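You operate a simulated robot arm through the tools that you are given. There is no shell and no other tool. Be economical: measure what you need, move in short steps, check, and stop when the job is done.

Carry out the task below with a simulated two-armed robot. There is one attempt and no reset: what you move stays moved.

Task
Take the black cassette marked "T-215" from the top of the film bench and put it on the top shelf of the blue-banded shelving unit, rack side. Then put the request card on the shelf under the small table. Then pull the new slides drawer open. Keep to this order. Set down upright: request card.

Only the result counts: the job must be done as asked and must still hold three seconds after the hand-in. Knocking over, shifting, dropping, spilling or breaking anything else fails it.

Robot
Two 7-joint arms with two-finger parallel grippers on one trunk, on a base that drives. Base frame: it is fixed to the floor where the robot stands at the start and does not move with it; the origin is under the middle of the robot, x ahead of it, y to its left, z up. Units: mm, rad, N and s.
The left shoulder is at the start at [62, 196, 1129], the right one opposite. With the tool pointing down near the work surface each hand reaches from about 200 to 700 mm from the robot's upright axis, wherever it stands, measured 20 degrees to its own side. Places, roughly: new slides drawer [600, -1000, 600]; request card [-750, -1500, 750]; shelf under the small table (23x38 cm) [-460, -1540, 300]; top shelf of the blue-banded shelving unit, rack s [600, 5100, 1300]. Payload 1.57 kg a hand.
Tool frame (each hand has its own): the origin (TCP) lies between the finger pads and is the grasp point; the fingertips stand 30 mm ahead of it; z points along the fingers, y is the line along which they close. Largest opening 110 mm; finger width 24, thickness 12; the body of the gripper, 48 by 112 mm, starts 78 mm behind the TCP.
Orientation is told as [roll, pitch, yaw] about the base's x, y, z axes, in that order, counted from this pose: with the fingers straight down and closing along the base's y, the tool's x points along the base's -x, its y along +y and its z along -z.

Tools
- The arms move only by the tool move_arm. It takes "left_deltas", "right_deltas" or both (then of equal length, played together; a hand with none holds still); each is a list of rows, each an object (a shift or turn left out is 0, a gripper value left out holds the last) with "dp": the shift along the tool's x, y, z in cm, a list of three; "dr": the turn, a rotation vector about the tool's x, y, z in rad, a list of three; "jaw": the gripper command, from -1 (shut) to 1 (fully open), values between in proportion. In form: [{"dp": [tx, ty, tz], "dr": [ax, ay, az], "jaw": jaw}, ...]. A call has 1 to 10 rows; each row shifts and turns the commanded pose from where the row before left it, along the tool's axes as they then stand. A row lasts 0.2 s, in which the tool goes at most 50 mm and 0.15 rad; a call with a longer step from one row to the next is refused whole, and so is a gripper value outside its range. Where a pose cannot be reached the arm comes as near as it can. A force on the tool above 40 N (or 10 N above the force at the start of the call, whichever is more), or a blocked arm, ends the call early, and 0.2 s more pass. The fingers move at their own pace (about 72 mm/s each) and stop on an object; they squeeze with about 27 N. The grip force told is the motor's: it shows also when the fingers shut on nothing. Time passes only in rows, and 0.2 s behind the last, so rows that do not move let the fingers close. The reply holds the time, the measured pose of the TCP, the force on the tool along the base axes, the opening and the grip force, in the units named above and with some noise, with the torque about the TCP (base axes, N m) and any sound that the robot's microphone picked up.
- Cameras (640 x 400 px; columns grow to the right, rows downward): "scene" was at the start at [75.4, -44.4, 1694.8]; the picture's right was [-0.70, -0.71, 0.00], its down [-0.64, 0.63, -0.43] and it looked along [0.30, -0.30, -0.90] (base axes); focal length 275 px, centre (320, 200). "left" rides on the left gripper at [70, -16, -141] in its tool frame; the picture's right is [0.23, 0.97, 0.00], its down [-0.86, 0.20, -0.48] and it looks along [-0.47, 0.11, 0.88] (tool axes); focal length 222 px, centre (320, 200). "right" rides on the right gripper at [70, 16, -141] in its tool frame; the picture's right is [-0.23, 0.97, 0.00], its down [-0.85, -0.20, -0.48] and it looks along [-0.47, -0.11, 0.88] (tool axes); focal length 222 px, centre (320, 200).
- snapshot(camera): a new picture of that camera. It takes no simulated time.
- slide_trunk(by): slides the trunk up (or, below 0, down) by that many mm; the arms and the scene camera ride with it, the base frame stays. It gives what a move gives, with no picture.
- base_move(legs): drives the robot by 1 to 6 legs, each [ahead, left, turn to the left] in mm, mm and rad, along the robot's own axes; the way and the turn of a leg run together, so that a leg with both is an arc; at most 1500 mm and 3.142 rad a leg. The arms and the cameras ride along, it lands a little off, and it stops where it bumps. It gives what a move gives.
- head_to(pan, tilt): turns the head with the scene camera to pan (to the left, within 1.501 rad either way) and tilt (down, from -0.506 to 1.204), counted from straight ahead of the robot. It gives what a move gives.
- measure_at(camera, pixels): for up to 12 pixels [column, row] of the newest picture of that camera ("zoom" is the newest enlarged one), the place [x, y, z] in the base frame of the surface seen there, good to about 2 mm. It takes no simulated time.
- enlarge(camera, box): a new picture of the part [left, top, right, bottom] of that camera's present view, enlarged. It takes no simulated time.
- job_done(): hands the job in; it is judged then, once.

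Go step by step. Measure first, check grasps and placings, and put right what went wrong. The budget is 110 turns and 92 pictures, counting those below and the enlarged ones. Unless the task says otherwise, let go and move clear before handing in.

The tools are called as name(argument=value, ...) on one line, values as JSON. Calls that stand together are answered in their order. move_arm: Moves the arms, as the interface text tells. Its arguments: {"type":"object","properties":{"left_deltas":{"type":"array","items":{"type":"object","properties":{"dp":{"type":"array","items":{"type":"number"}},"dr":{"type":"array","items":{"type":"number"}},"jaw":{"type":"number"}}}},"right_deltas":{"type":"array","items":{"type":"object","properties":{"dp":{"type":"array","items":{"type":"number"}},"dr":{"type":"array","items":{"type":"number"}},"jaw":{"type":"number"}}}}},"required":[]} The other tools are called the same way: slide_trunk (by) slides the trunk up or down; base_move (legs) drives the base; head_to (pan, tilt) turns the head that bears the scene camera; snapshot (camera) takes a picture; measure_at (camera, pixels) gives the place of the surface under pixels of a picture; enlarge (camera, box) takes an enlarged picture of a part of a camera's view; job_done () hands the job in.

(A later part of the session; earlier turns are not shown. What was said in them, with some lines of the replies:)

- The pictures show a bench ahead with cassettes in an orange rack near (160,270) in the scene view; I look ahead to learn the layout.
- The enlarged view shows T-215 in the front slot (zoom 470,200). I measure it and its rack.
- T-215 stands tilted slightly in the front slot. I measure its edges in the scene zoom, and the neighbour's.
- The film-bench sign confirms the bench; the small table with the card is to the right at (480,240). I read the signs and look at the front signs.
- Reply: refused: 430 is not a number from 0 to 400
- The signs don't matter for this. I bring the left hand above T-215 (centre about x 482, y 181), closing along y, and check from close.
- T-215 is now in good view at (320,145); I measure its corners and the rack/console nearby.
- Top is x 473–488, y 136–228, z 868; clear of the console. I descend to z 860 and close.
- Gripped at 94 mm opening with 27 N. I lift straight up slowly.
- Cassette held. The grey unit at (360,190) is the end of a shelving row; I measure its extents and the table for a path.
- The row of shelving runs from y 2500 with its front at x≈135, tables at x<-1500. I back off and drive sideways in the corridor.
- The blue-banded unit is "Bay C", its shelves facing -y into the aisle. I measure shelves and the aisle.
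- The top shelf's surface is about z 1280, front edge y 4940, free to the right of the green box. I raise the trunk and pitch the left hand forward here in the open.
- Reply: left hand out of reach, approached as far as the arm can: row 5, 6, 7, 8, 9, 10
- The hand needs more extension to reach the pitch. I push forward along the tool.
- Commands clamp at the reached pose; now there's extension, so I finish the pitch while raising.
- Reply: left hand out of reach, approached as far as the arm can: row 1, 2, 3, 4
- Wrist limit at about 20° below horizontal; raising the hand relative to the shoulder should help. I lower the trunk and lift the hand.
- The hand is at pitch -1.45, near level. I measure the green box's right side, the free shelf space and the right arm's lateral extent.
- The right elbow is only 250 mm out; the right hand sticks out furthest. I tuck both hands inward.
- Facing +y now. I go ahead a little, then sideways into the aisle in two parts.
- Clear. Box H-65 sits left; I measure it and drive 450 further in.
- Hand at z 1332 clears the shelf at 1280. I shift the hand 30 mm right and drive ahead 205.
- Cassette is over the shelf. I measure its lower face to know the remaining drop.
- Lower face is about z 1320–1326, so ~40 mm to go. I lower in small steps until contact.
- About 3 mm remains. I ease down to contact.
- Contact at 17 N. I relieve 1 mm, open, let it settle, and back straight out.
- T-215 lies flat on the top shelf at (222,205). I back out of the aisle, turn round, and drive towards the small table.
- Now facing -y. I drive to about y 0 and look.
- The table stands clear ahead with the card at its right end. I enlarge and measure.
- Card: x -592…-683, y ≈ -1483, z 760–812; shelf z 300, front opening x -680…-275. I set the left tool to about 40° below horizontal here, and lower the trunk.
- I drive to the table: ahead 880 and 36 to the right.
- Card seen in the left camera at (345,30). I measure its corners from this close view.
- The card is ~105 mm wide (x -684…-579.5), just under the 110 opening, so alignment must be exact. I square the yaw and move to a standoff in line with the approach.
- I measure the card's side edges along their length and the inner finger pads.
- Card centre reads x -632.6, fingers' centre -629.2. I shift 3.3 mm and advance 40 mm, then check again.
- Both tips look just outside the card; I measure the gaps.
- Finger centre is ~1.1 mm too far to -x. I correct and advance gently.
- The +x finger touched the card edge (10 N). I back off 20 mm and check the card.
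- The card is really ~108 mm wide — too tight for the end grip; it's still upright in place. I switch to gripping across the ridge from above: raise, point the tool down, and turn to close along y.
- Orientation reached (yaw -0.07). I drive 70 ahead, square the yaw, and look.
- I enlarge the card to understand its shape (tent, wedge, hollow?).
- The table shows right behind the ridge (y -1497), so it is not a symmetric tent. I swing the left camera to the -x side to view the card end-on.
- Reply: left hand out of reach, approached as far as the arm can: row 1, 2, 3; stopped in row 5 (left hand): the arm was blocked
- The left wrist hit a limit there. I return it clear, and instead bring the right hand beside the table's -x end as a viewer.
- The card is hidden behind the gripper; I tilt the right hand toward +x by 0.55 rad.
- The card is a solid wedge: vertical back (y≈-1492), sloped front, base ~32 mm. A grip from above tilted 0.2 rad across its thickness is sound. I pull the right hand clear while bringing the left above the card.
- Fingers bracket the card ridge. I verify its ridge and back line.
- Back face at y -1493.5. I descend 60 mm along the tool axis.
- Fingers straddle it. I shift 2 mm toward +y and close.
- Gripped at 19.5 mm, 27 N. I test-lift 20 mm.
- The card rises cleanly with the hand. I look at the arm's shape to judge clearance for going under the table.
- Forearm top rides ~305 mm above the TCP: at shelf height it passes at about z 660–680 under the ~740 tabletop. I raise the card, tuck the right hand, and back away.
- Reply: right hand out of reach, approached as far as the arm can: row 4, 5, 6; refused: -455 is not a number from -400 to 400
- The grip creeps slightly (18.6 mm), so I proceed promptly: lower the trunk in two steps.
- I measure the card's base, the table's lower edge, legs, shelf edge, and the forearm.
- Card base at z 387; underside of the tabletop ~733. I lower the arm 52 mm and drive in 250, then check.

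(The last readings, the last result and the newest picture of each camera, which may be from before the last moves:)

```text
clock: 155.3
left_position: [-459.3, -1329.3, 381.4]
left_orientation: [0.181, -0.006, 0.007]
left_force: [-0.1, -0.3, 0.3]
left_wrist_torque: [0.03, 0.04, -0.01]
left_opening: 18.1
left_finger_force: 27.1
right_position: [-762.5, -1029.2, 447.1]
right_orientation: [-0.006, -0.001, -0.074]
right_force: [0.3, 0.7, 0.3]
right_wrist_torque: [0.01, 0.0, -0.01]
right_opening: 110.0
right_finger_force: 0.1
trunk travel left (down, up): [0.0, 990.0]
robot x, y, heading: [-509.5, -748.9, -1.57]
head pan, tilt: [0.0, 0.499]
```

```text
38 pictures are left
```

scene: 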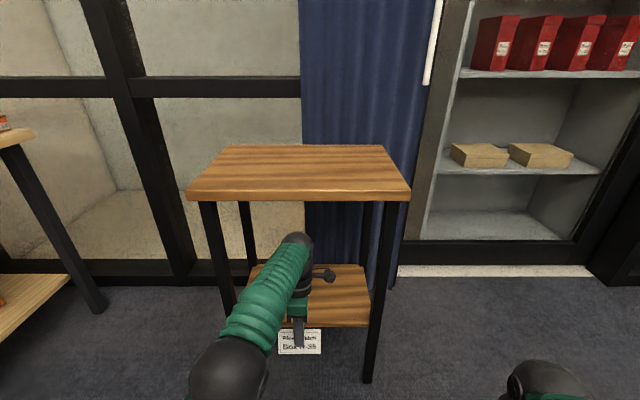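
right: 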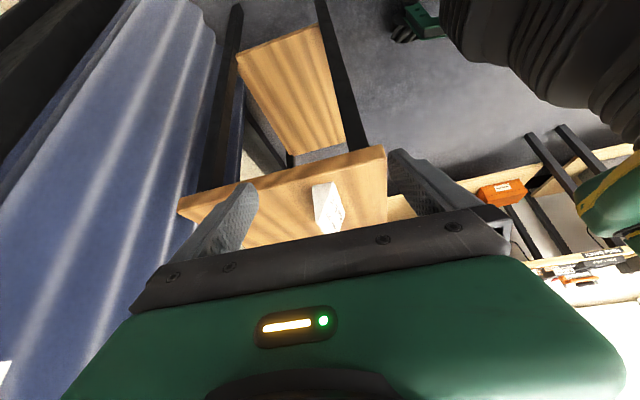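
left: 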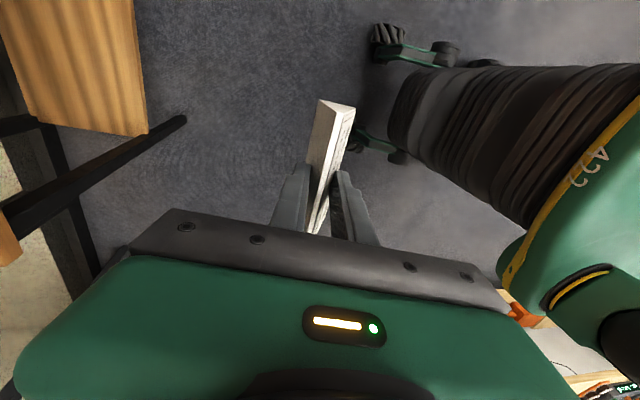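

Lined up between the legs with headroom. I drive in another 185.

base_move(legs=[[185, 0, 0]])

snapshot(camera="scene")

snapshot(camera="left")

```text
clock: 156.8
left_position: [-459.2, -1508.1, 382.2]
left_orientation: [0.18, -0.006, 0.009]
left_force: [0.2, 0.3, 1.3]
left_wrist_torque: [0.01, -0.02, 0.02]
left_opening: 17.8
left_finger_force: 26.6
right_position: [-760.3, -1208.4, 447.7]
right_orientation: [-0.007, 0.0, -0.072]
right_force: [-0.1, 0.5, -0.5]
right_wrist_torque: [-0.02, -0.02, 0.03]
right_opening: 110.0
right_finger_force: 0.2
trunk travel left (down, up): [0.0, 990.0]
robot x, y, heading: [-513.5, -924.1, -1.573]
head pan, tilt: [0.0, 0.499]
```

```text
37 pictures are left
```

scene: 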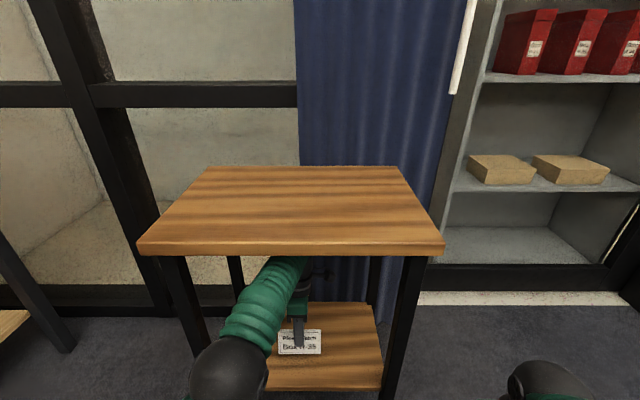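

```text
36 pictures are left
```

left: 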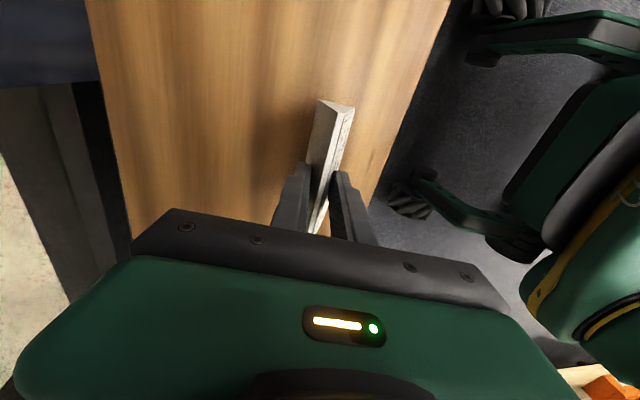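

Card is above the shelf. I measure its end corners for base height and tilt.

enlarge(camera="left", box=[290, 85, 370, 145])

measure_at(camera="scene", pixels=[[282, 353], [318, 352], [300, 385], [300, 340]])

```text
6.67 times, centred on (330, 115) of left
```

zoom: 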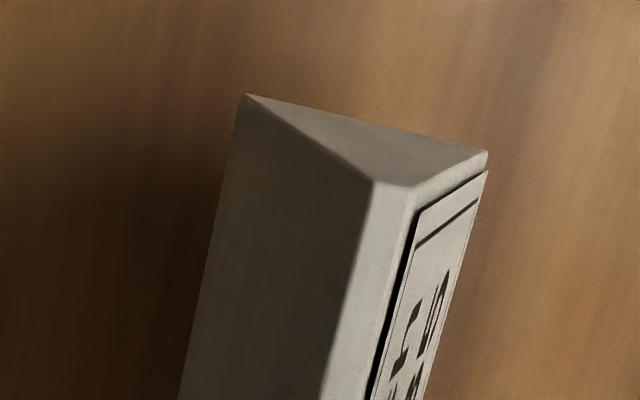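

```text
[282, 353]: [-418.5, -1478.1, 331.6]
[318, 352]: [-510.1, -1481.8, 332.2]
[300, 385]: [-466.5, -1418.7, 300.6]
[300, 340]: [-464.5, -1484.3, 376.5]
```

measure_at(camera="zoom", pixels=[[250, 102], [482, 156], [375, 186], [408, 188], [340, 150], [300, 200], [240, 140]])

```text
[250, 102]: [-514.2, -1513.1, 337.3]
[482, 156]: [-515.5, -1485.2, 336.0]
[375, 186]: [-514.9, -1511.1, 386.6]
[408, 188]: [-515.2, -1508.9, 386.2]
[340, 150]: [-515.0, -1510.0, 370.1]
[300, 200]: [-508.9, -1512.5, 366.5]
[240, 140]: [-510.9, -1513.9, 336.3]
```

Card base is ~z 331, level, over the shelf (z 300). I lower 28 mm, then creep to contact.

move_arm(left_deltas=[{"dp": [0, -0.18, 0.98]}, {"dp": [0, -0.18, 0.98]}, {"dp": [0, -0.14, 0.75]}, {"dp": [0, -0.03, 0.15]}, {}])

move_arm(left_deltas=[{"dp": [0, -0.02, 0.1]}, {"dp": [0, -0.02, 0.1]}, {}])

```text
clock: 158.0
left_position: [-460.8, -1508.0, 354.4]
left_orientation: [0.181, -0.007, 0.01]
left_force: [0.4, -0.4, -0.3]
left_wrist_torque: [0.0, -0.01, 0.01]
left_opening: 17.6
left_finger_force: 26.6
right_position: [-761.2, -1207.1, 447.2]
right_orientation: [-0.009, 0.001, -0.072]
right_force: [0.1, 0.6, 0.1]
right_wrist_torque: [-0.01, -0.04, -0.01]
right_opening: 110.1
right_finger_force: 0.0
trunk travel left (down, up): [0.0, 990.0]
robot x, y, heading: [-515.0, -924.3, -1.568]
head pan, tilt: [0.0, 0.499]
```

```text
clock: 158.8
left_position: [-459.2, -1506.6, 353.1]
left_orientation: [0.179, -0.007, 0.009]
left_force: [-0.5, -1.1, 6.3]
left_wrist_torque: [0.09, 0.07, 0.0]
left_opening: 17.3
left_finger_force: 27.1
right_position: [-760.3, -1205.9, 448.5]
right_orientation: [-0.01, 0.001, -0.072]
right_force: [0.0, 0.7, -0.5]
right_wrist_torque: [0.01, -0.02, 0.03]
right_opening: 109.8
right_finger_force: 0.0
trunk travel left (down, up): [0.0, 990.0]
robot x, y, heading: [-513.0, -927.5, -1.571]
head pan, tilt: [0.0, 0.499]
```

Contact at 6 N. I press 0.5 mm more, open moderately, and rise along the tool axis.

move_arm(left_deltas=[{"dp": [0, 0, 0.05]}, {"jaw": -0.5}, {"jaw": -0.2}, {"jaw": 0.2}, {}, {}])

snapshot(camera="left")

```text
clock: 160.2
left_position: [-458.8, -1506.6, 352.1]
left_orientation: [0.179, -0.008, 0.009]
left_force: [0.3, 0.7, 0.1]
left_wrist_torque: [-0.01, 0.02, 0.02]
left_opening: 65.8
left_finger_force: 0.0
right_position: [-760.5, -1207.1, 447.4]
right_orientation: [-0.008, 0.0, -0.071]
right_force: [0.1, -0.2, -0.3]
right_wrist_torque: [0.03, 0.06, 0.01]
right_opening: 109.9
right_finger_force: 0.2
trunk travel left (down, up): [0.0, 990.0]
robot x, y, heading: [-513.3, -924.5, -1.567]
head pan, tilt: [0.0, 0.499]
```

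```text
34 pictures are left
```

left: 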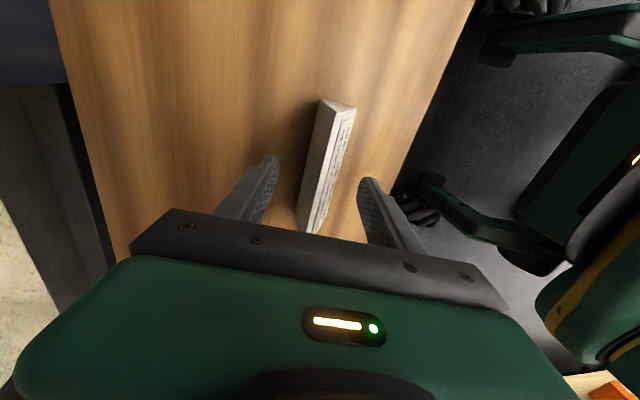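

The card stands on the shelf, free of the fingers. I rise 60 mm and back the base out.

move_arm(left_deltas=[{"dp": [0, 0.18, -0.98]}, {"dp": [0, 0.27, -1.47]}, {"dp": [0, 0.27, -1.47]}, {"dp": [0, 0.36, -1.96]}, {}])

base_move(legs=[[-500, 0, 0]])

snapshot(camera="scene")

```text
clock: 161.4
left_position: [-458.7, -1507.3, 410.7]
left_orientation: [0.179, -0.006, 0.008]
left_force: [-0.5, 0.0, 0.3]
left_wrist_torque: [0.02, 0.03, -0.01]
left_opening: 65.8
left_finger_force: 0.1
right_position: [-760.0, -1206.9, 447.6]
right_orientation: [-0.008, -0.001, -0.071]
right_force: [0.1, -0.1, -0.1]
right_wrist_torque: [0.0, 0.0, 0.02]
right_opening: 110.1
right_finger_force: 0.0
trunk travel left (down, up): [0.0, 990.0]
robot x, y, heading: [-514.1, -924.5, -1.572]
head pan, tilt: [0.0, 0.499]
```

```text
clock: 164.3
left_position: [-459.2, -1016.8, 410.0]
left_orientation: [0.179, -0.007, 0.011]
left_force: [0.2, -0.2, 0.7]
left_wrist_torque: [0.01, -0.02, 0.03]
left_opening: 66.1
left_finger_force: 0.0
right_position: [-761.9, -716.3, 448.6]
right_orientation: [-0.009, 0.0, -0.068]
right_force: [-0.2, -0.6, -0.6]
right_wrist_torque: [0.01, -0.01, 0.01]
right_opening: 109.7
right_finger_force: 0.0
trunk travel left (down, up): [0.0, 990.0]
robot x, y, heading: [-511.8, -437.4, -1.566]
head pan, tilt: [0.0, 0.499]
```

```text
33 pictures are left
```

scene: 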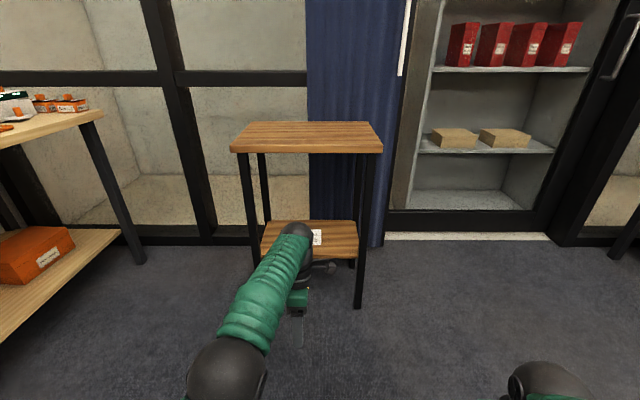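

Request card stands on the shelf (316,238). Now I turn to face the slide bench and raise the trunk to look for the drawer.

base_move(legs=[[-100, 0, 0], [0, 0, 1.57]])

slide_trunk(by=300)

head_to(pan=-0.5, tilt=0.35)

snapshot(camera="scene")

```text
clock: 169.2
left_position: [68.1, -298.0, 410.8]
left_orientation: [0.179, -0.007, 1.553]
left_force: [0.4, 0.0, 0.4]
left_wrist_torque: [-0.01, 0.03, -0.01]
left_opening: 66.1
left_finger_force: 0.0
right_position: [-240.8, -589.6, 449.6]
right_orientation: [-0.012, 0.0, 1.473]
right_force: [0.4, 0.1, 0.6]
right_wrist_torque: [0.0, -0.03, -0.02]
right_opening: 109.8
right_finger_force: 0.1
trunk travel left (down, up): [0.0, 990.0]
robot x, y, heading: [-514.5, -335.0, -0.025]
head pan, tilt: [0.0, 0.499]
```

```text
clock: 172.2
left_position: [67.7, -296.9, 711.6]
left_orientation: [0.178, -0.008, 1.553]
left_force: [0.8, 0.7, -0.1]
left_wrist_torque: [-0.02, 0.01, 0.0]
left_opening: 66.1
left_finger_force: 0.1
right_position: [-240.6, -591.1, 747.9]
right_orientation: [-0.01, -0.001, 1.474]
right_force: [0.2, -0.4, 0.2]
right_wrist_torque: [-0.02, 0.01, 0.0]
right_opening: 109.9
right_finger_force: 0.0
trunk travel left (down, up): [-300.0, 690.0]
robot x, y, heading: [-514.7, -335.9, -0.025]
head pan, tilt: [0.0, 0.499]
```

```text
clock: 173.1
left_position: [68.1, -297.3, 710.6]
left_orientation: [0.177, -0.007, 1.554]
left_force: [0.2, -0.3, 0.3]
left_wrist_torque: [0.04, 0.0, -0.01]
left_opening: 65.9
left_finger_force: 0.0
right_position: [-240.6, -590.8, 749.0]
right_orientation: [-0.012, -0.001, 1.472]
right_force: [0.0, -0.6, 0.0]
right_wrist_torque: [0.0, 0.03, 0.01]
right_opening: 110.3
right_finger_force: 0.1
trunk travel left (down, up): [-300.0, 690.0]
robot x, y, heading: [-516.3, -333.9, -0.027]
head pan, tilt: [-0.499, 0.351]
```

```text
32 pictures are left
```

scene: 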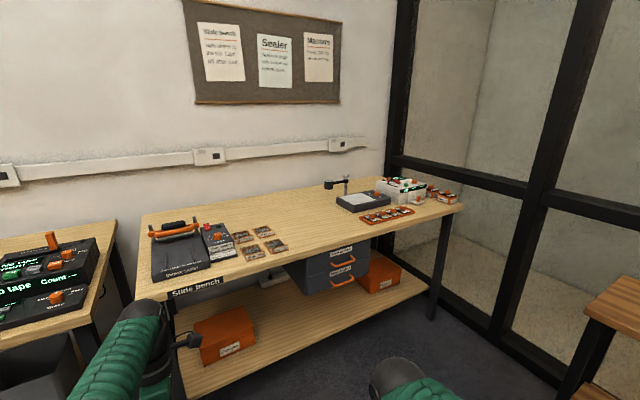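

The drawer unit is under the bench at (335,275) with two drawers. I read the labels and measure handles.

enlarge(camera="scene", box=[280, 235, 380, 300])

measure_at(camera="scene", pixels=[[333, 270], [354, 262], [333, 286], [354, 278], [305, 270], [305, 290], [370, 250], [330, 244], [440, 213], [200, 285], [320, 330], [345, 282]])

```text
6.15 times, centred on (330, 268) of scene
```

zoom: 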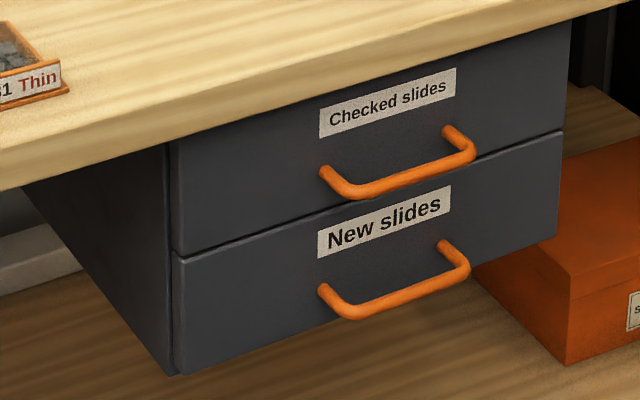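

```text
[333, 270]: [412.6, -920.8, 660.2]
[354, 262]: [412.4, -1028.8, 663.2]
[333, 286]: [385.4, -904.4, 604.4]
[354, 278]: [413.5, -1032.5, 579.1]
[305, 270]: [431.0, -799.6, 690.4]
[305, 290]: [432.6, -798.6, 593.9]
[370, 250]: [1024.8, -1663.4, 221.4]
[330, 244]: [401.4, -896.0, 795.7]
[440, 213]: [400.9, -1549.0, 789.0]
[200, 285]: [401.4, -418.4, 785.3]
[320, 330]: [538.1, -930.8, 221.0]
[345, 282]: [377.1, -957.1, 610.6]
```

"New slides" is the lower drawer; its handle bar is near x 375, z 605, y -900…-1010. I need a near-horizontal tool closing vertically, so I set the trunk low and raise the left hand, then rotate it forward.

slide_trunk(by=-270)

move_arm(left_deltas=[{"dp": [0, 0.7, -3.9], "jaw": 0.2}, {"dp": [0, 0.7, -3.9]}, {"dp": [0, 0.7, -3.9]}, {"dp": [0, 0.7, -3.9]}, {"dr": [0.15, 0, 0]}, {"dr": [0.15, 0, 0]}, {"dr": [0.15, 0, 0]}, {"dr": [0.15, 0, 0]}, {"dr": [0.15, 0, 0]}, {"dr": [0.15, 0, 0]}])

move_arm(left_deltas=[{"dr": [0.15, 0, 0]}, {"dr": [0.15, 0, 0]}, {"dr": [0.15, 0, 0]}, {"dr": [0.08, 0, 0]}, {}])

```text
clock: 175.9
left_position: [67.8, -297.2, 441.3]
left_orientation: [0.178, -0.006, 1.555]
left_force: [0.7, -0.1, 0.6]
left_wrist_torque: [0.0, -0.01, 0.02]
left_opening: 65.9
left_finger_force: 0.1
right_position: [-240.1, -590.4, 479.1]
right_orientation: [-0.011, 0.001, 1.473]
right_force: [-0.4, 0.6, 0.8]
right_wrist_torque: [0.0, 0.02, 0.03]
right_opening: 109.8
right_finger_force: 0.1
trunk travel left (down, up): [-30.0, 960.0]
robot x, y, heading: [-514.6, -334.5, -0.024]
head pan, tilt: [-0.499, 0.351]
```

```text
clock: 178.2
left_position: [81.0, -216.4, 466.7]
left_orientation: [-0.625, -0.108, 1.695]
left_force: [-0.5, -0.1, -0.4]
left_wrist_torque: [-0.01, -0.01, 0.0]
left_opening: 65.8
left_finger_force: 0.1
left hand out of reach, approached as far as the arm can: row 3, 4
right_position: [-240.7, -590.3, 479.3]
right_orientation: [-0.012, 0.0, 1.472]
right_force: [-0.7, 0.1, 1.0]
right_wrist_torque: [0.02, -0.01, 0.01]
right_opening: 109.9
right_finger_force: 0.2
trunk travel left (down, up): [-30.0, 960.0]
robot x, y, heading: [-517.8, -338.5, -0.025]
head pan, tilt: [-0.499, 0.351]
stopped in row 10 (left hand): the arm was blocked; the commanded pose is now the measured one
```

```text
clock: 178.7
left_position: [82.2, -52.7, 498.3]
left_orientation: [-0.847, -0.01, 2.011]
left_force: [0.3, 0.4, 0.3]
left_wrist_torque: [-0.01, -0.03, 0.0]
left_opening: 66.1
left_finger_force: 0.1
right_position: [-240.4, -589.1, 479.8]
right_orientation: [-0.013, 0.001, 1.473]
right_force: [-0.2, -0.6, -0.4]
right_wrist_torque: [-0.02, -0.02, 0.02]
right_opening: 109.7
right_finger_force: 0.1
trunk travel left (down, up): [-30.0, 960.0]
robot x, y, heading: [-512.2, -337.5, -0.029]
head pan, tilt: [-0.499, 0.351]
stopped in row 2 (left hand): the arm was blocked; the commanded pose is now the measured one
```

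The left wrist can't do that roll. I unwind the left, and try the same orientation with the right hand (extended first).

move_arm(left_deltas=[{"dr": [-0.15, 0, 0]}, {"dr": [-0.15, 0, 0]}, {"dr": [-0.15, 0, 0]}, {"dr": [-0.15, 0, 0]}, {"dr": [-0.15, 0, 0]}, {"dr": [0, 0, 0.15]}, {"dr": [0, 0, 0.15]}, {"dr": [0, 0, 0.15]}, {"dr": [0, 0, 0.15]}, {"dr": [0, 0, 0.15]}], right_deltas=[{"dp": [0, -4, -1.2]}, {"dp": [0, -4, -1.2]}, {"dp": [0, -4, -1.2]}, {"dp": [0, -4, -1.2]}, {"dp": [0, -4, -1.2]}, {"dp": [0, -4, -1.2]}, {"dp": [0, -4, -1.2]}, {"dr": [0.15, 0, 0]}, {"dr": [0.15, 0, 0]}, {"dr": [0.15, 0, 0]}])

move_arm(right_deltas=[{"dr": [0.15, 0, 0]}, {"dr": [0.15, 0, 0]}, {"dr": [0.15, 0, 0]}, {"dr": [0.15, 0, 0]}, {"dr": [0.1, 0, 0]}, {}])

```text
clock: 180.9
left_position: [84.5, -58.1, 496.8]
left_orientation: [-0.064, -0.078, 1.253]
left_force: [-0.8, 0.0, -0.8]
left_wrist_torque: [0.01, 0.01, -0.03]
left_opening: 66.0
left_finger_force: 0.1
right_position: [37.5, -617.8, 565.2]
right_orientation: [-0.463, 0.001, 1.473]
right_force: [-0.1, 0.5, -0.4]
right_wrist_torque: [0.01, -0.01, 0.01]
right_opening: 109.9
right_finger_force: 0.1
trunk travel left (down, up): [-30.0, 960.0]
robot x, y, heading: [-515.1, -335.8, -0.027]
head pan, tilt: [-0.499, 0.351]
```

```text
clock: 182.3
left_position: [83.6, -58.7, 495.7]
left_orientation: [-0.065, -0.078, 1.255]
left_force: [0.3, 0.6, 0.1]
left_wrist_torque: [-0.02, 0.0, 0.0]
left_opening: 65.9
left_finger_force: 0.1
right_position: [33.2, -618.2, 601.9]
right_orientation: [-1.104, 0.051, 1.465]
right_force: [-0.1, 0.3, -0.2]
right_wrist_torque: [-0.02, 0.0, 0.01]
right_opening: 110.1
right_finger_force: 0.1
right hand out of reach, approached as far as the arm can: row 4, 5
trunk travel left (down, up): [-30.0, 960.0]
robot x, y, heading: [-514.1, -333.6, -0.029]
head pan, tilt: [-0.499, 0.351]
```

The right hand reached 27° below horizontal. I extend it 80 mm and tilt a bit more.

move_arm(right_deltas=[{"dp": [0, -1.8, 3.5]}, {"dp": [0, -1.8, 3.5]}, {"dr": [0.1, 0, 0]}, {"dr": [0.1, 0, 0]}, {"jaw": 0.1}, {}])

head_to(pan=-0.8, tilt=0.3)

snapshot(camera="scene")

snapshot(camera="right")

```text
clock: 183.7
left_position: [83.2, -58.0, 496.5]
left_orientation: [-0.064, -0.077, 1.255]
left_force: [0.8, -0.3, -1.1]
left_wrist_torque: [0.03, -0.02, -0.01]
left_opening: 66.3
left_finger_force: 0.1
right_position: [110.9, -627.6, 605.2]
right_orientation: [-1.328, 0.04, 1.472]
right_force: [-0.6, 0.1, -0.2]
right_wrist_torque: [-0.03, 0.03, 0.02]
right_opening: 60.6
right_finger_force: 0.1
trunk travel left (down, up): [-30.0, 960.0]
robot x, y, heading: [-512.3, -334.0, -0.026]
head pan, tilt: [-0.499, 0.351]
```

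```text
clock: 184.5
left_position: [83.7, -59.6, 496.0]
left_orientation: [-0.065, -0.078, 1.254]
left_force: [-0.1, 0.4, 0.1]
left_wrist_torque: [0.0, 0.0, 0.01]
left_opening: 66.1
left_finger_force: 0.2
right_position: [111.8, -626.4, 605.3]
right_orientation: [-1.329, 0.038, 1.474]
right_force: [0.3, 0.1, -0.1]
right_wrist_torque: [0.0, -0.02, 0.01]
right_opening: 60.8
right_finger_force: 0.0
trunk travel left (down, up): [-30.0, 960.0]
robot x, y, heading: [-514.3, -332.6, -0.029]
head pan, tilt: [-0.799, 0.3]
```

```text
30 pictures are left
```

scene: 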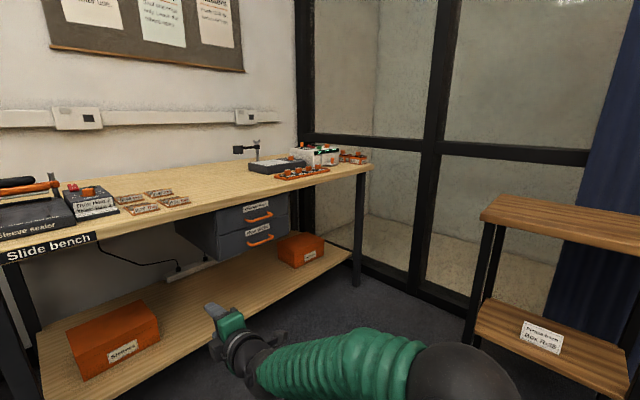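

```text
29 pictures are left
```

right: 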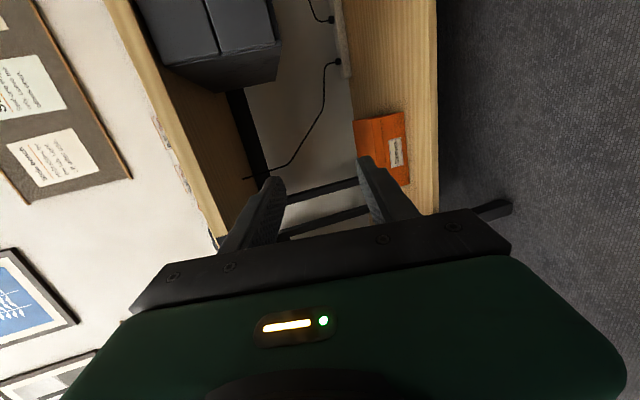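

The right hand is at 14° below level at z 605. I retract the left hand and drive 330 to the right to line up with the handle.

move_arm(left_deltas=[{"dp": [0, 4, -1]}, {"dp": [0, 4, -1]}, {"dp": [0, 4, -1]}, {"dp": [0, 4, -1]}, {"dp": [0, 3, 0]}, {}])

base_move(legs=[[0, -330, 0.027]])

snapshot(camera="scene")

snapshot(camera="right")

```text
clock: 185.9
left_position: [-101.1, -1.3, 524.9]
left_orientation: [-0.066, -0.078, 1.256]
left_force: [0.4, -0.2, 0.4]
left_wrist_torque: [-0.03, 0.02, 0.0]
left_opening: 66.2
left_finger_force: 0.1
right_position: [111.5, -627.0, 605.9]
right_orientation: [-1.329, 0.038, 1.472]
right_force: [0.0, -0.3, 0.1]
right_wrist_torque: [-0.01, 0.04, -0.01]
right_opening: 60.3
right_finger_force: 0.1
trunk travel left (down, up): [-30.0, 960.0]
robot x, y, heading: [-513.3, -339.1, -0.029]
head pan, tilt: [-0.799, 0.3]
```

```text
clock: 188.1
left_position: [-114.0, -322.0, 524.1]
left_orientation: [-0.066, -0.076, 1.28]
left_force: [0.6, -0.3, 1.0]
left_wrist_torque: [0.02, 0.01, 0.01]
left_opening: 65.8
left_finger_force: 0.1
right_position: [113.5, -945.4, 604.6]
right_orientation: [-1.329, 0.038, 1.495]
right_force: [-0.2, -0.9, 0.0]
right_wrist_torque: [0.0, 0.01, -0.03]
right_opening: 60.7
right_finger_force: 0.0
trunk travel left (down, up): [-30.0, 960.0]
robot x, y, heading: [-519.1, -666.3, -0.004]
head pan, tilt: [-0.799, 0.3]
```

```text
28 pictures are left
```

scene: 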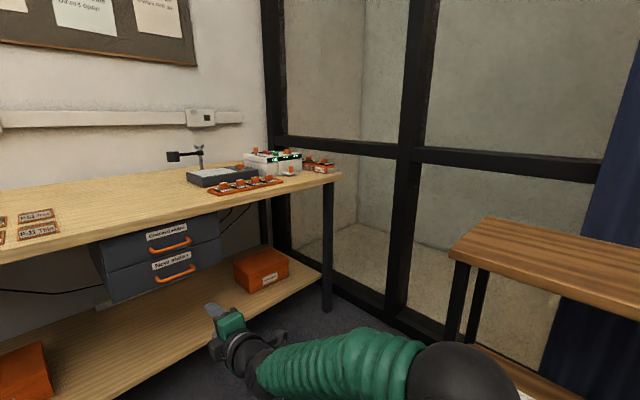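

```text
27 pictures are left
```

right: 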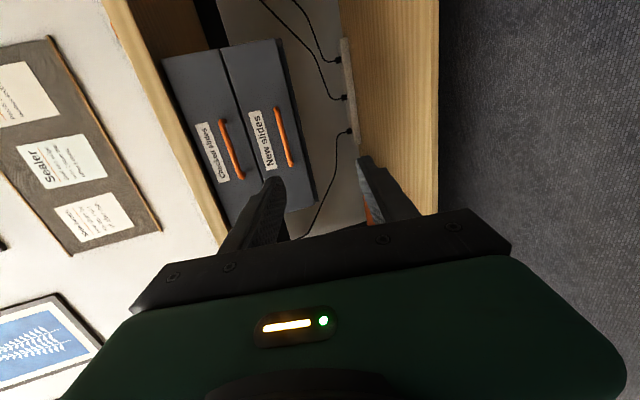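

The "New slides" handle is clear in the right camera at (283,135). I measure it.

enlarge(camera="right", box=[200, 80, 320, 200])

measure_at(camera="right", pixels=[[284, 135], [278, 112], [289, 160], [283, 130], [286, 145], [229, 145], [232, 155], [265, 135], [300, 190], [228, 60]])

```text
3.33 times, centred on (260, 140) of right
```

zoom: 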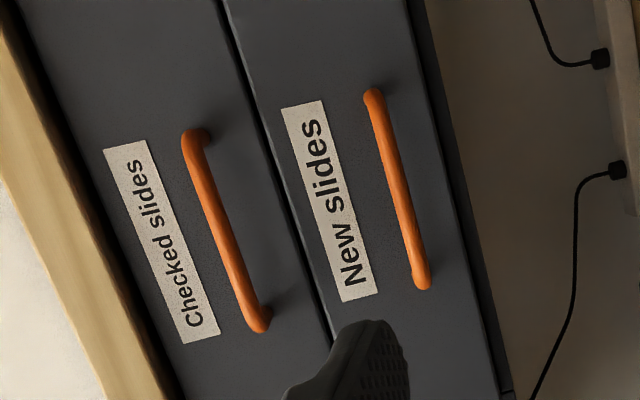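

```text
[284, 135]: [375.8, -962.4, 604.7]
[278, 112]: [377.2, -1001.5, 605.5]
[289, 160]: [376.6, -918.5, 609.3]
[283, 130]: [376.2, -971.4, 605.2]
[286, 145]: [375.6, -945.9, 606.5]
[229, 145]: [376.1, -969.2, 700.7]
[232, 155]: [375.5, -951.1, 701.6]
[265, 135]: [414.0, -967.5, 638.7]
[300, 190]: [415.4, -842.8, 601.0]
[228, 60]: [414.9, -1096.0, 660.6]
```

Bar: x 376 (front), y -905…-1010, z 605. I narrow the jaws, raise 4 mm, and drive 200 ahead, then check.

move_arm(right_deltas=[{"dp": [0, -0.4, 0], "jaw": -0.15}, {}, {}])

base_move(legs=[[200, -10, 0]])

snapshot(camera="right")

```text
clock: 188.9
left_position: [-114.7, -323.1, 525.2]
left_orientation: [-0.065, -0.078, 1.281]
left_force: [0.1, 0.3, -0.2]
left_wrist_torque: [0.0, 0.01, -0.03]
left_opening: 66.2
left_finger_force: 0.2
right_position: [113.4, -945.3, 609.9]
right_orientation: [-1.328, 0.039, 1.496]
right_force: [0.3, -0.2, 0.0]
right_wrist_torque: [-0.03, -0.02, -0.01]
right_opening: 46.7
right_finger_force: 0.0
trunk travel left (down, up): [-30.0, 960.0]
robot x, y, heading: [-517.2, -665.7, -0.005]
head pan, tilt: [-0.799, 0.3]
```

```text
clock: 190.5
left_position: [82.6, -332.6, 523.5]
left_orientation: [-0.065, -0.078, 1.282]
left_force: [-1.1, 0.1, -0.3]
left_wrist_torque: [0.01, -0.02, -0.03]
left_opening: 66.1
left_finger_force: 0.0
right_position: [312.4, -952.8, 609.3]
right_orientation: [-1.329, 0.037, 1.496]
right_force: [-0.4, -0.7, 0.4]
right_wrist_torque: [-0.01, -0.03, 0.01]
right_opening: 46.4
right_finger_force: 0.2
trunk travel left (down, up): [-30.0, 960.0]
robot x, y, heading: [-323.8, -677.5, 0.001]
head pan, tilt: [-0.799, 0.3]
```

```text
25 pictures are left
```

right: 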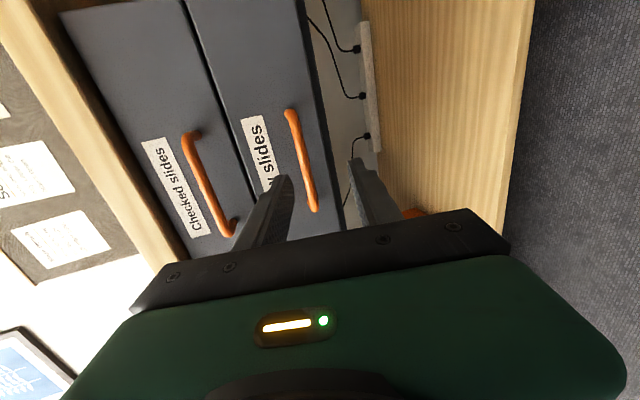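

Bar is between the jaws' planes. I advance 52 mm horizontally with the arm.

move_arm(right_deltas=[{"dp": [0, -0.45, 1.8]}, {"dp": [0, -0.45, 1.8]}, {"dp": [0, -0.37, 1.5]}, {}])

snapshot(camera="right")

```text
clock: 191.5
left_position: [83.6, -333.3, 526.0]
left_orientation: [-0.064, -0.078, 1.283]
left_force: [0.5, -0.5, 0.0]
left_wrist_torque: [0.02, -0.02, 0.0]
left_opening: 65.9
left_finger_force: 0.1
right_position: [346.8, -958.7, 618.5]
right_orientation: [-1.328, 0.04, 1.498]
right_force: [0.5, -0.2, 0.6]
right_wrist_torque: [0.0, -0.02, 0.02]
right_opening: 46.7
right_finger_force: 0.1
right hand out of reach, approached as far as the arm can: row 2, 3
trunk travel left (down, up): [-30.0, 960.0]
robot x, y, heading: [-320.8, -680.0, 0.001]
head pan, tilt: [-0.799, 0.3]
```

```text
24 pictures are left
```

right: 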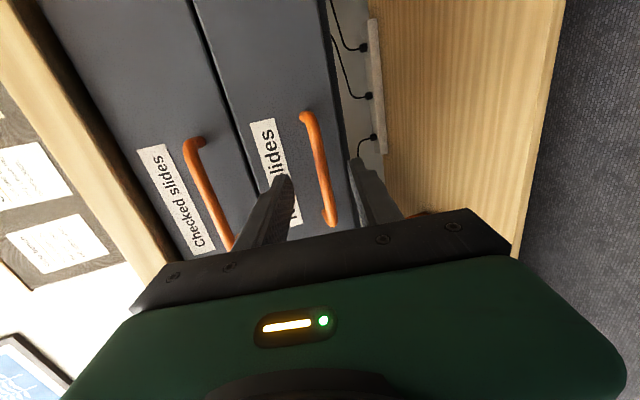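

The arm reached its limit at x 347, z 618. I lower 9 mm and use the base for the remaining 18 mm.

move_arm(right_deltas=[{"dp": [0, 0.95, -0.2]}, {}])

base_move(legs=[[20, 0, 0]])

snapshot(camera="right")

```text
clock: 192.1
left_position: [83.4, -333.1, 525.1]
left_orientation: [-0.065, -0.079, 1.281]
left_force: [0.7, -1.0, 0.0]
left_wrist_torque: [0.03, 0.01, -0.01]
left_opening: 65.8
left_finger_force: 0.1
right_position: [340.5, -959.2, 613.2]
right_orientation: [-1.33, 0.039, 1.497]
right_force: [0.8, -0.3, 0.2]
right_wrist_torque: [0.02, 0.0, 0.03]
right_opening: 46.7
right_finger_force: 0.1
trunk travel left (down, up): [-30.0, 960.0]
robot x, y, heading: [-322.4, -677.5, -0.004]
head pan, tilt: [-0.799, 0.3]
```

```text
clock: 192.9
left_position: [102.2, -333.8, 524.6]
left_orientation: [-0.064, -0.08, 1.281]
left_force: [0.7, -1.3, 0.2]
left_wrist_torque: [-0.01, 0.02, 0.0]
left_opening: 66.0
left_finger_force: 0.1
right_position: [361.0, -959.3, 611.9]
right_orientation: [-1.328, 0.038, 1.498]
right_force: [-0.5, 0.5, 0.3]
right_wrist_torque: [0.0, 0.01, 0.02]
right_opening: 46.7
right_finger_force: 0.0
trunk travel left (down, up): [-30.0, 960.0]
robot x, y, heading: [-304.3, -677.3, -0.003]
head pan, tilt: [-0.799, 0.3]
```

```text
23 pictures are left
```

right: 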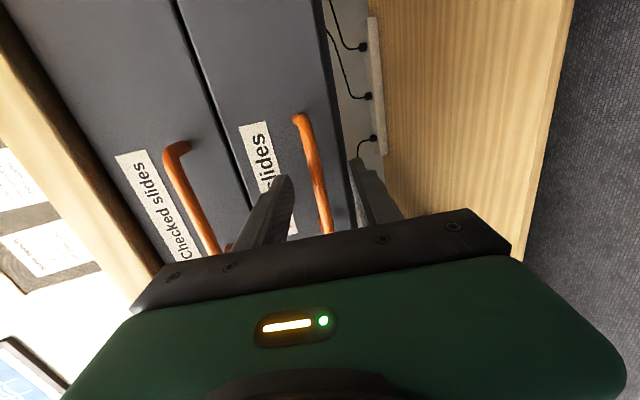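

The bar lies between the jaws. I close on it.

move_arm(right_deltas=[{"jaw": -0.5}, {"jaw": -1}, {}, {}, {}])

snapshot(camera="right")

```text
clock: 194.1
left_position: [102.3, -332.6, 525.7]
left_orientation: [-0.066, -0.078, 1.281]
left_force: [0.0, 0.3, 0.1]
left_wrist_torque: [0.02, 0.01, -0.01]
left_opening: 66.2
left_finger_force: 0.1
right_position: [360.3, -959.5, 612.8]
right_orientation: [-1.333, 0.038, 1.497]
right_force: [1.5, -0.2, 5.0]
right_wrist_torque: [0.65, -0.11, -0.24]
right_opening: 10.2
right_finger_force: 28.0
trunk travel left (down, up): [-30.0, 960.0]
robot x, y, heading: [-302.3, -678.1, -0.002]
head pan, tilt: [-0.799, 0.3]
```

```text
22 pictures are left
```

right: 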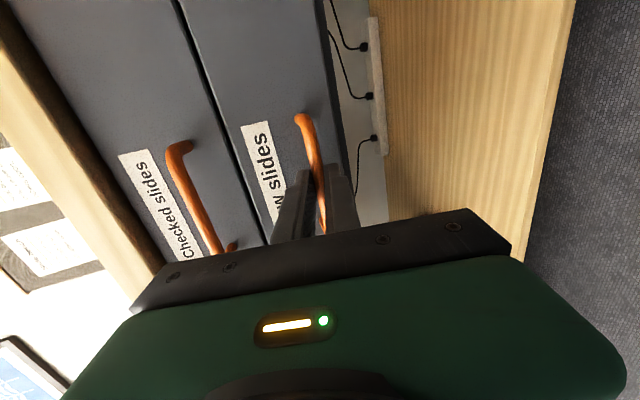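

Gripped at 10 mm on the bar. I pull by backing the base 120 mm.

base_move(legs=[[-60, 0, 0], [-60, 0, 0]])

snapshot(camera="scene")

```text
clock: 195.6
left_position: [-18.1, -333.2, 526.0]
left_orientation: [-0.066, -0.078, 1.284]
left_force: [0.6, 0.1, 0.8]
left_wrist_torque: [0.03, -0.05, 0.0]
left_opening: 66.3
left_finger_force: 0.0
right_position: [239.8, -958.2, 612.9]
right_orientation: [-1.332, 0.04, 1.498]
right_force: [0.2, -3.9, 7.0]
right_wrist_torque: [0.68, -0.15, -0.07]
right_opening: 10.1
right_finger_force: 28.4
trunk travel left (down, up): [-30.0, 960.0]
robot x, y, heading: [-418.8, -676.7, -0.003]
head pan, tilt: [-0.799, 0.3]
```

```text
21 pictures are left
```

scene: 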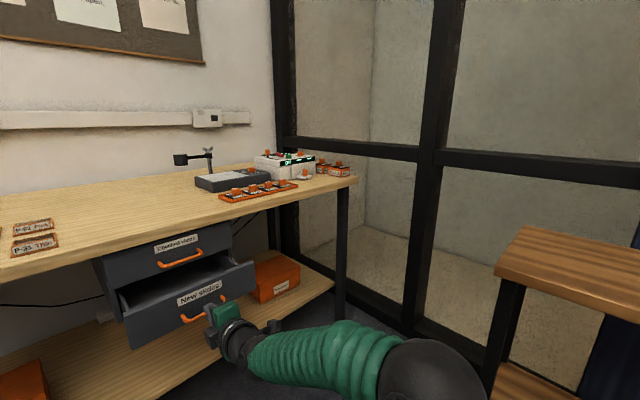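

The drawer is coming out (about 120 mm). I pull further in small legs, watching the force.

base_move(legs=[[-40, 0, 0], [-40, 0, 0]])

snapshot(camera="scene")

```text
clock: 197.0
left_position: [-97.5, -333.3, 526.2]
left_orientation: [-0.066, -0.079, 1.283]
left_force: [1.1, 0.0, -0.1]
left_wrist_torque: [0.03, 0.02, -0.01]
left_opening: 66.0
left_finger_force: 0.1
right_position: [160.0, -957.6, 613.4]
right_orientation: [-1.332, 0.038, 1.498]
right_force: [-0.3, 1.4, 3.3]
right_wrist_torque: [0.72, -0.04, -0.08]
right_opening: 10.0
right_finger_force: 28.0
trunk travel left (down, up): [-30.0, 960.0]
robot x, y, heading: [-497.9, -678.0, 0.003]
head pan, tilt: [-0.799, 0.3]
```

```text
20 pictures are left
```

scene: 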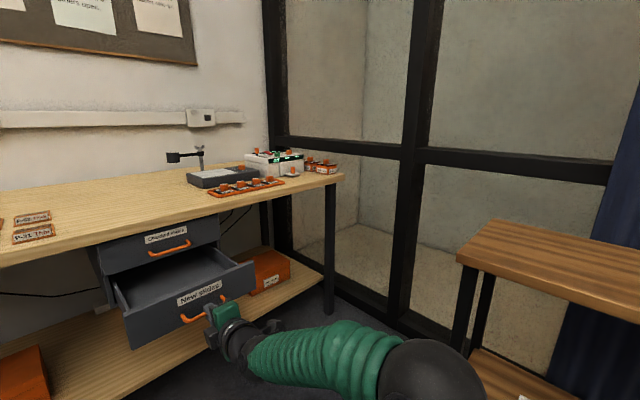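

200 mm open without resistance; I pull 60 more to be sure.

base_move(legs=[[-30, 0, 0], [-30, 0, 0]])

snapshot(camera="scene")

snapshot(camera="right")

```text
clock: 198.2
left_position: [-158.1, -333.4, 523.9]
left_orientation: [-0.067, -0.079, 1.284]
left_force: [-0.1, -0.2, 0.1]
left_wrist_torque: [0.01, -0.02, -0.02]
left_opening: 65.9
left_finger_force: 0.0
right_position: [100.7, -957.2, 612.6]
right_orientation: [-1.332, 0.039, 1.499]
right_force: [-0.8, 3.1, 0.5]
right_wrist_torque: [0.72, -0.01, 0.0]
right_opening: 10.0
right_finger_force: 28.0
trunk travel left (down, up): [-30.0, 960.0]
robot x, y, heading: [-562.1, -678.4, 0.005]
head pan, tilt: [-0.799, 0.3]
```

```text
19 pictures are left
```

scene: 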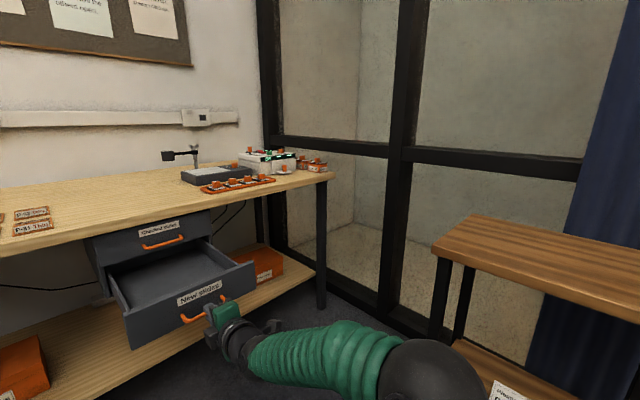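

```text
18 pictures are left
```

right: 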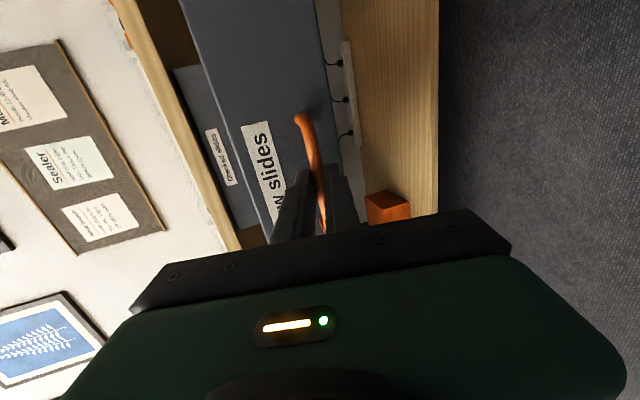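

The drawer is 260 mm open and supported. I release moderately and back off.

move_arm(right_deltas=[{"jaw": -0.5}, {"jaw": -0.15}, {}, {}])

base_move(legs=[[-180, 0, 0]])

snapshot(camera="scene")

head_to(pan=-1.3, tilt=0.4)

snapshot(camera="scene")

```text
clock: 199.2
left_position: [-158.4, -334.0, 526.3]
left_orientation: [-0.066, -0.078, 1.284]
left_force: [0.6, -0.4, 0.6]
left_wrist_torque: [-0.01, -0.01, -0.01]
left_opening: 66.0
left_finger_force: 0.1
right_position: [100.5, -958.8, 613.7]
right_orientation: [-1.331, 0.038, 1.497]
right_force: [-0.3, 0.1, -0.3]
right_wrist_torque: [-0.01, -0.04, 0.02]
right_opening: 46.8
right_finger_force: 0.1
trunk travel left (down, up): [-30.0, 960.0]
robot x, y, heading: [-562.7, -681.9, 0.005]
head pan, tilt: [-0.799, 0.3]
```

```text
clock: 200.7
left_position: [-337.3, -333.2, 525.8]
left_orientation: [-0.067, -0.079, 1.286]
left_force: [-0.4, 0.7, -0.4]
left_wrist_torque: [-0.03, 0.0, 0.01]
left_opening: 66.1
left_finger_force: 0.0
right_position: [-78.2, -957.9, 614.2]
right_orientation: [-1.334, 0.039, 1.501]
right_force: [0.8, -0.1, 0.2]
right_wrist_torque: [0.03, 0.01, 0.0]
right_opening: 46.8
right_finger_force: 0.0
trunk travel left (down, up): [-30.0, 960.0]
robot x, y, heading: [-736.4, -678.6, 0.003]
head pan, tilt: [-0.799, 0.3]
```

```text
17 pictures are left
```

scene: 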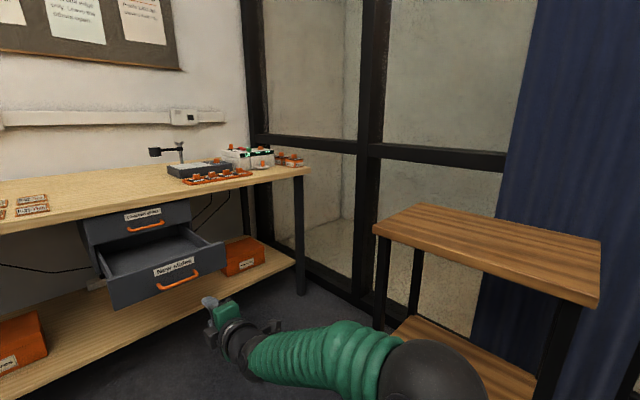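

```text
clock: 201.7
left_position: [-337.2, -332.6, 526.4]
left_orientation: [-0.067, -0.079, 1.285]
left_force: [-0.2, 0.7, -0.2]
left_wrist_torque: [-0.02, -0.02, -0.01]
left_opening: 66.0
left_finger_force: 0.0
right_position: [-78.5, -957.3, 613.4]
right_orientation: [-1.33, 0.037, 1.499]
right_force: [0.2, 0.6, 0.2]
right_wrist_torque: [-0.01, -0.02, -0.02]
right_opening: 46.8
right_finger_force: 0.1
trunk travel left (down, up): [-30.0, 960.0]
robot x, y, heading: [-737.0, -678.0, 0.005]
head pan, tilt: [-1.3, 0.4]
```

```text
16 pictures are left
```

scene: 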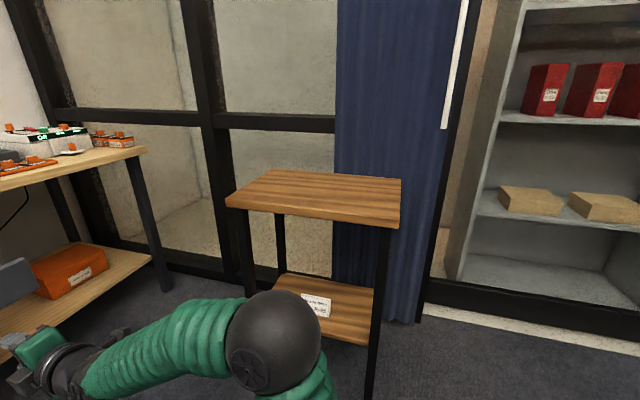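

The drawer stays open, the card stands upright on the lower shelf at (318,305), the cassette is on the shelf, and both hands are clear; I hand in.

job_done()

```text
The job is handed in.
```

I finished all three steps in order and handed the job in. No verdict came back, only confirmation that it was received.

- **Cassette:** T-215 is lying flat on the top shelf of the blue-banded unit (Bay C), to the right of green box H-65.
- **Request card:** it is standing upright on the shelf under the small table. While trying a first grip I touched the card's edge with one finger, but it stayed upright and in place, so I gripped it from above instead.
- **New slides drawer:** I pulled it about 260 mm open, and it stayed open after I let go.

Nothing else was knocked or shifted that I could see, and both hands were clear at hand-in.
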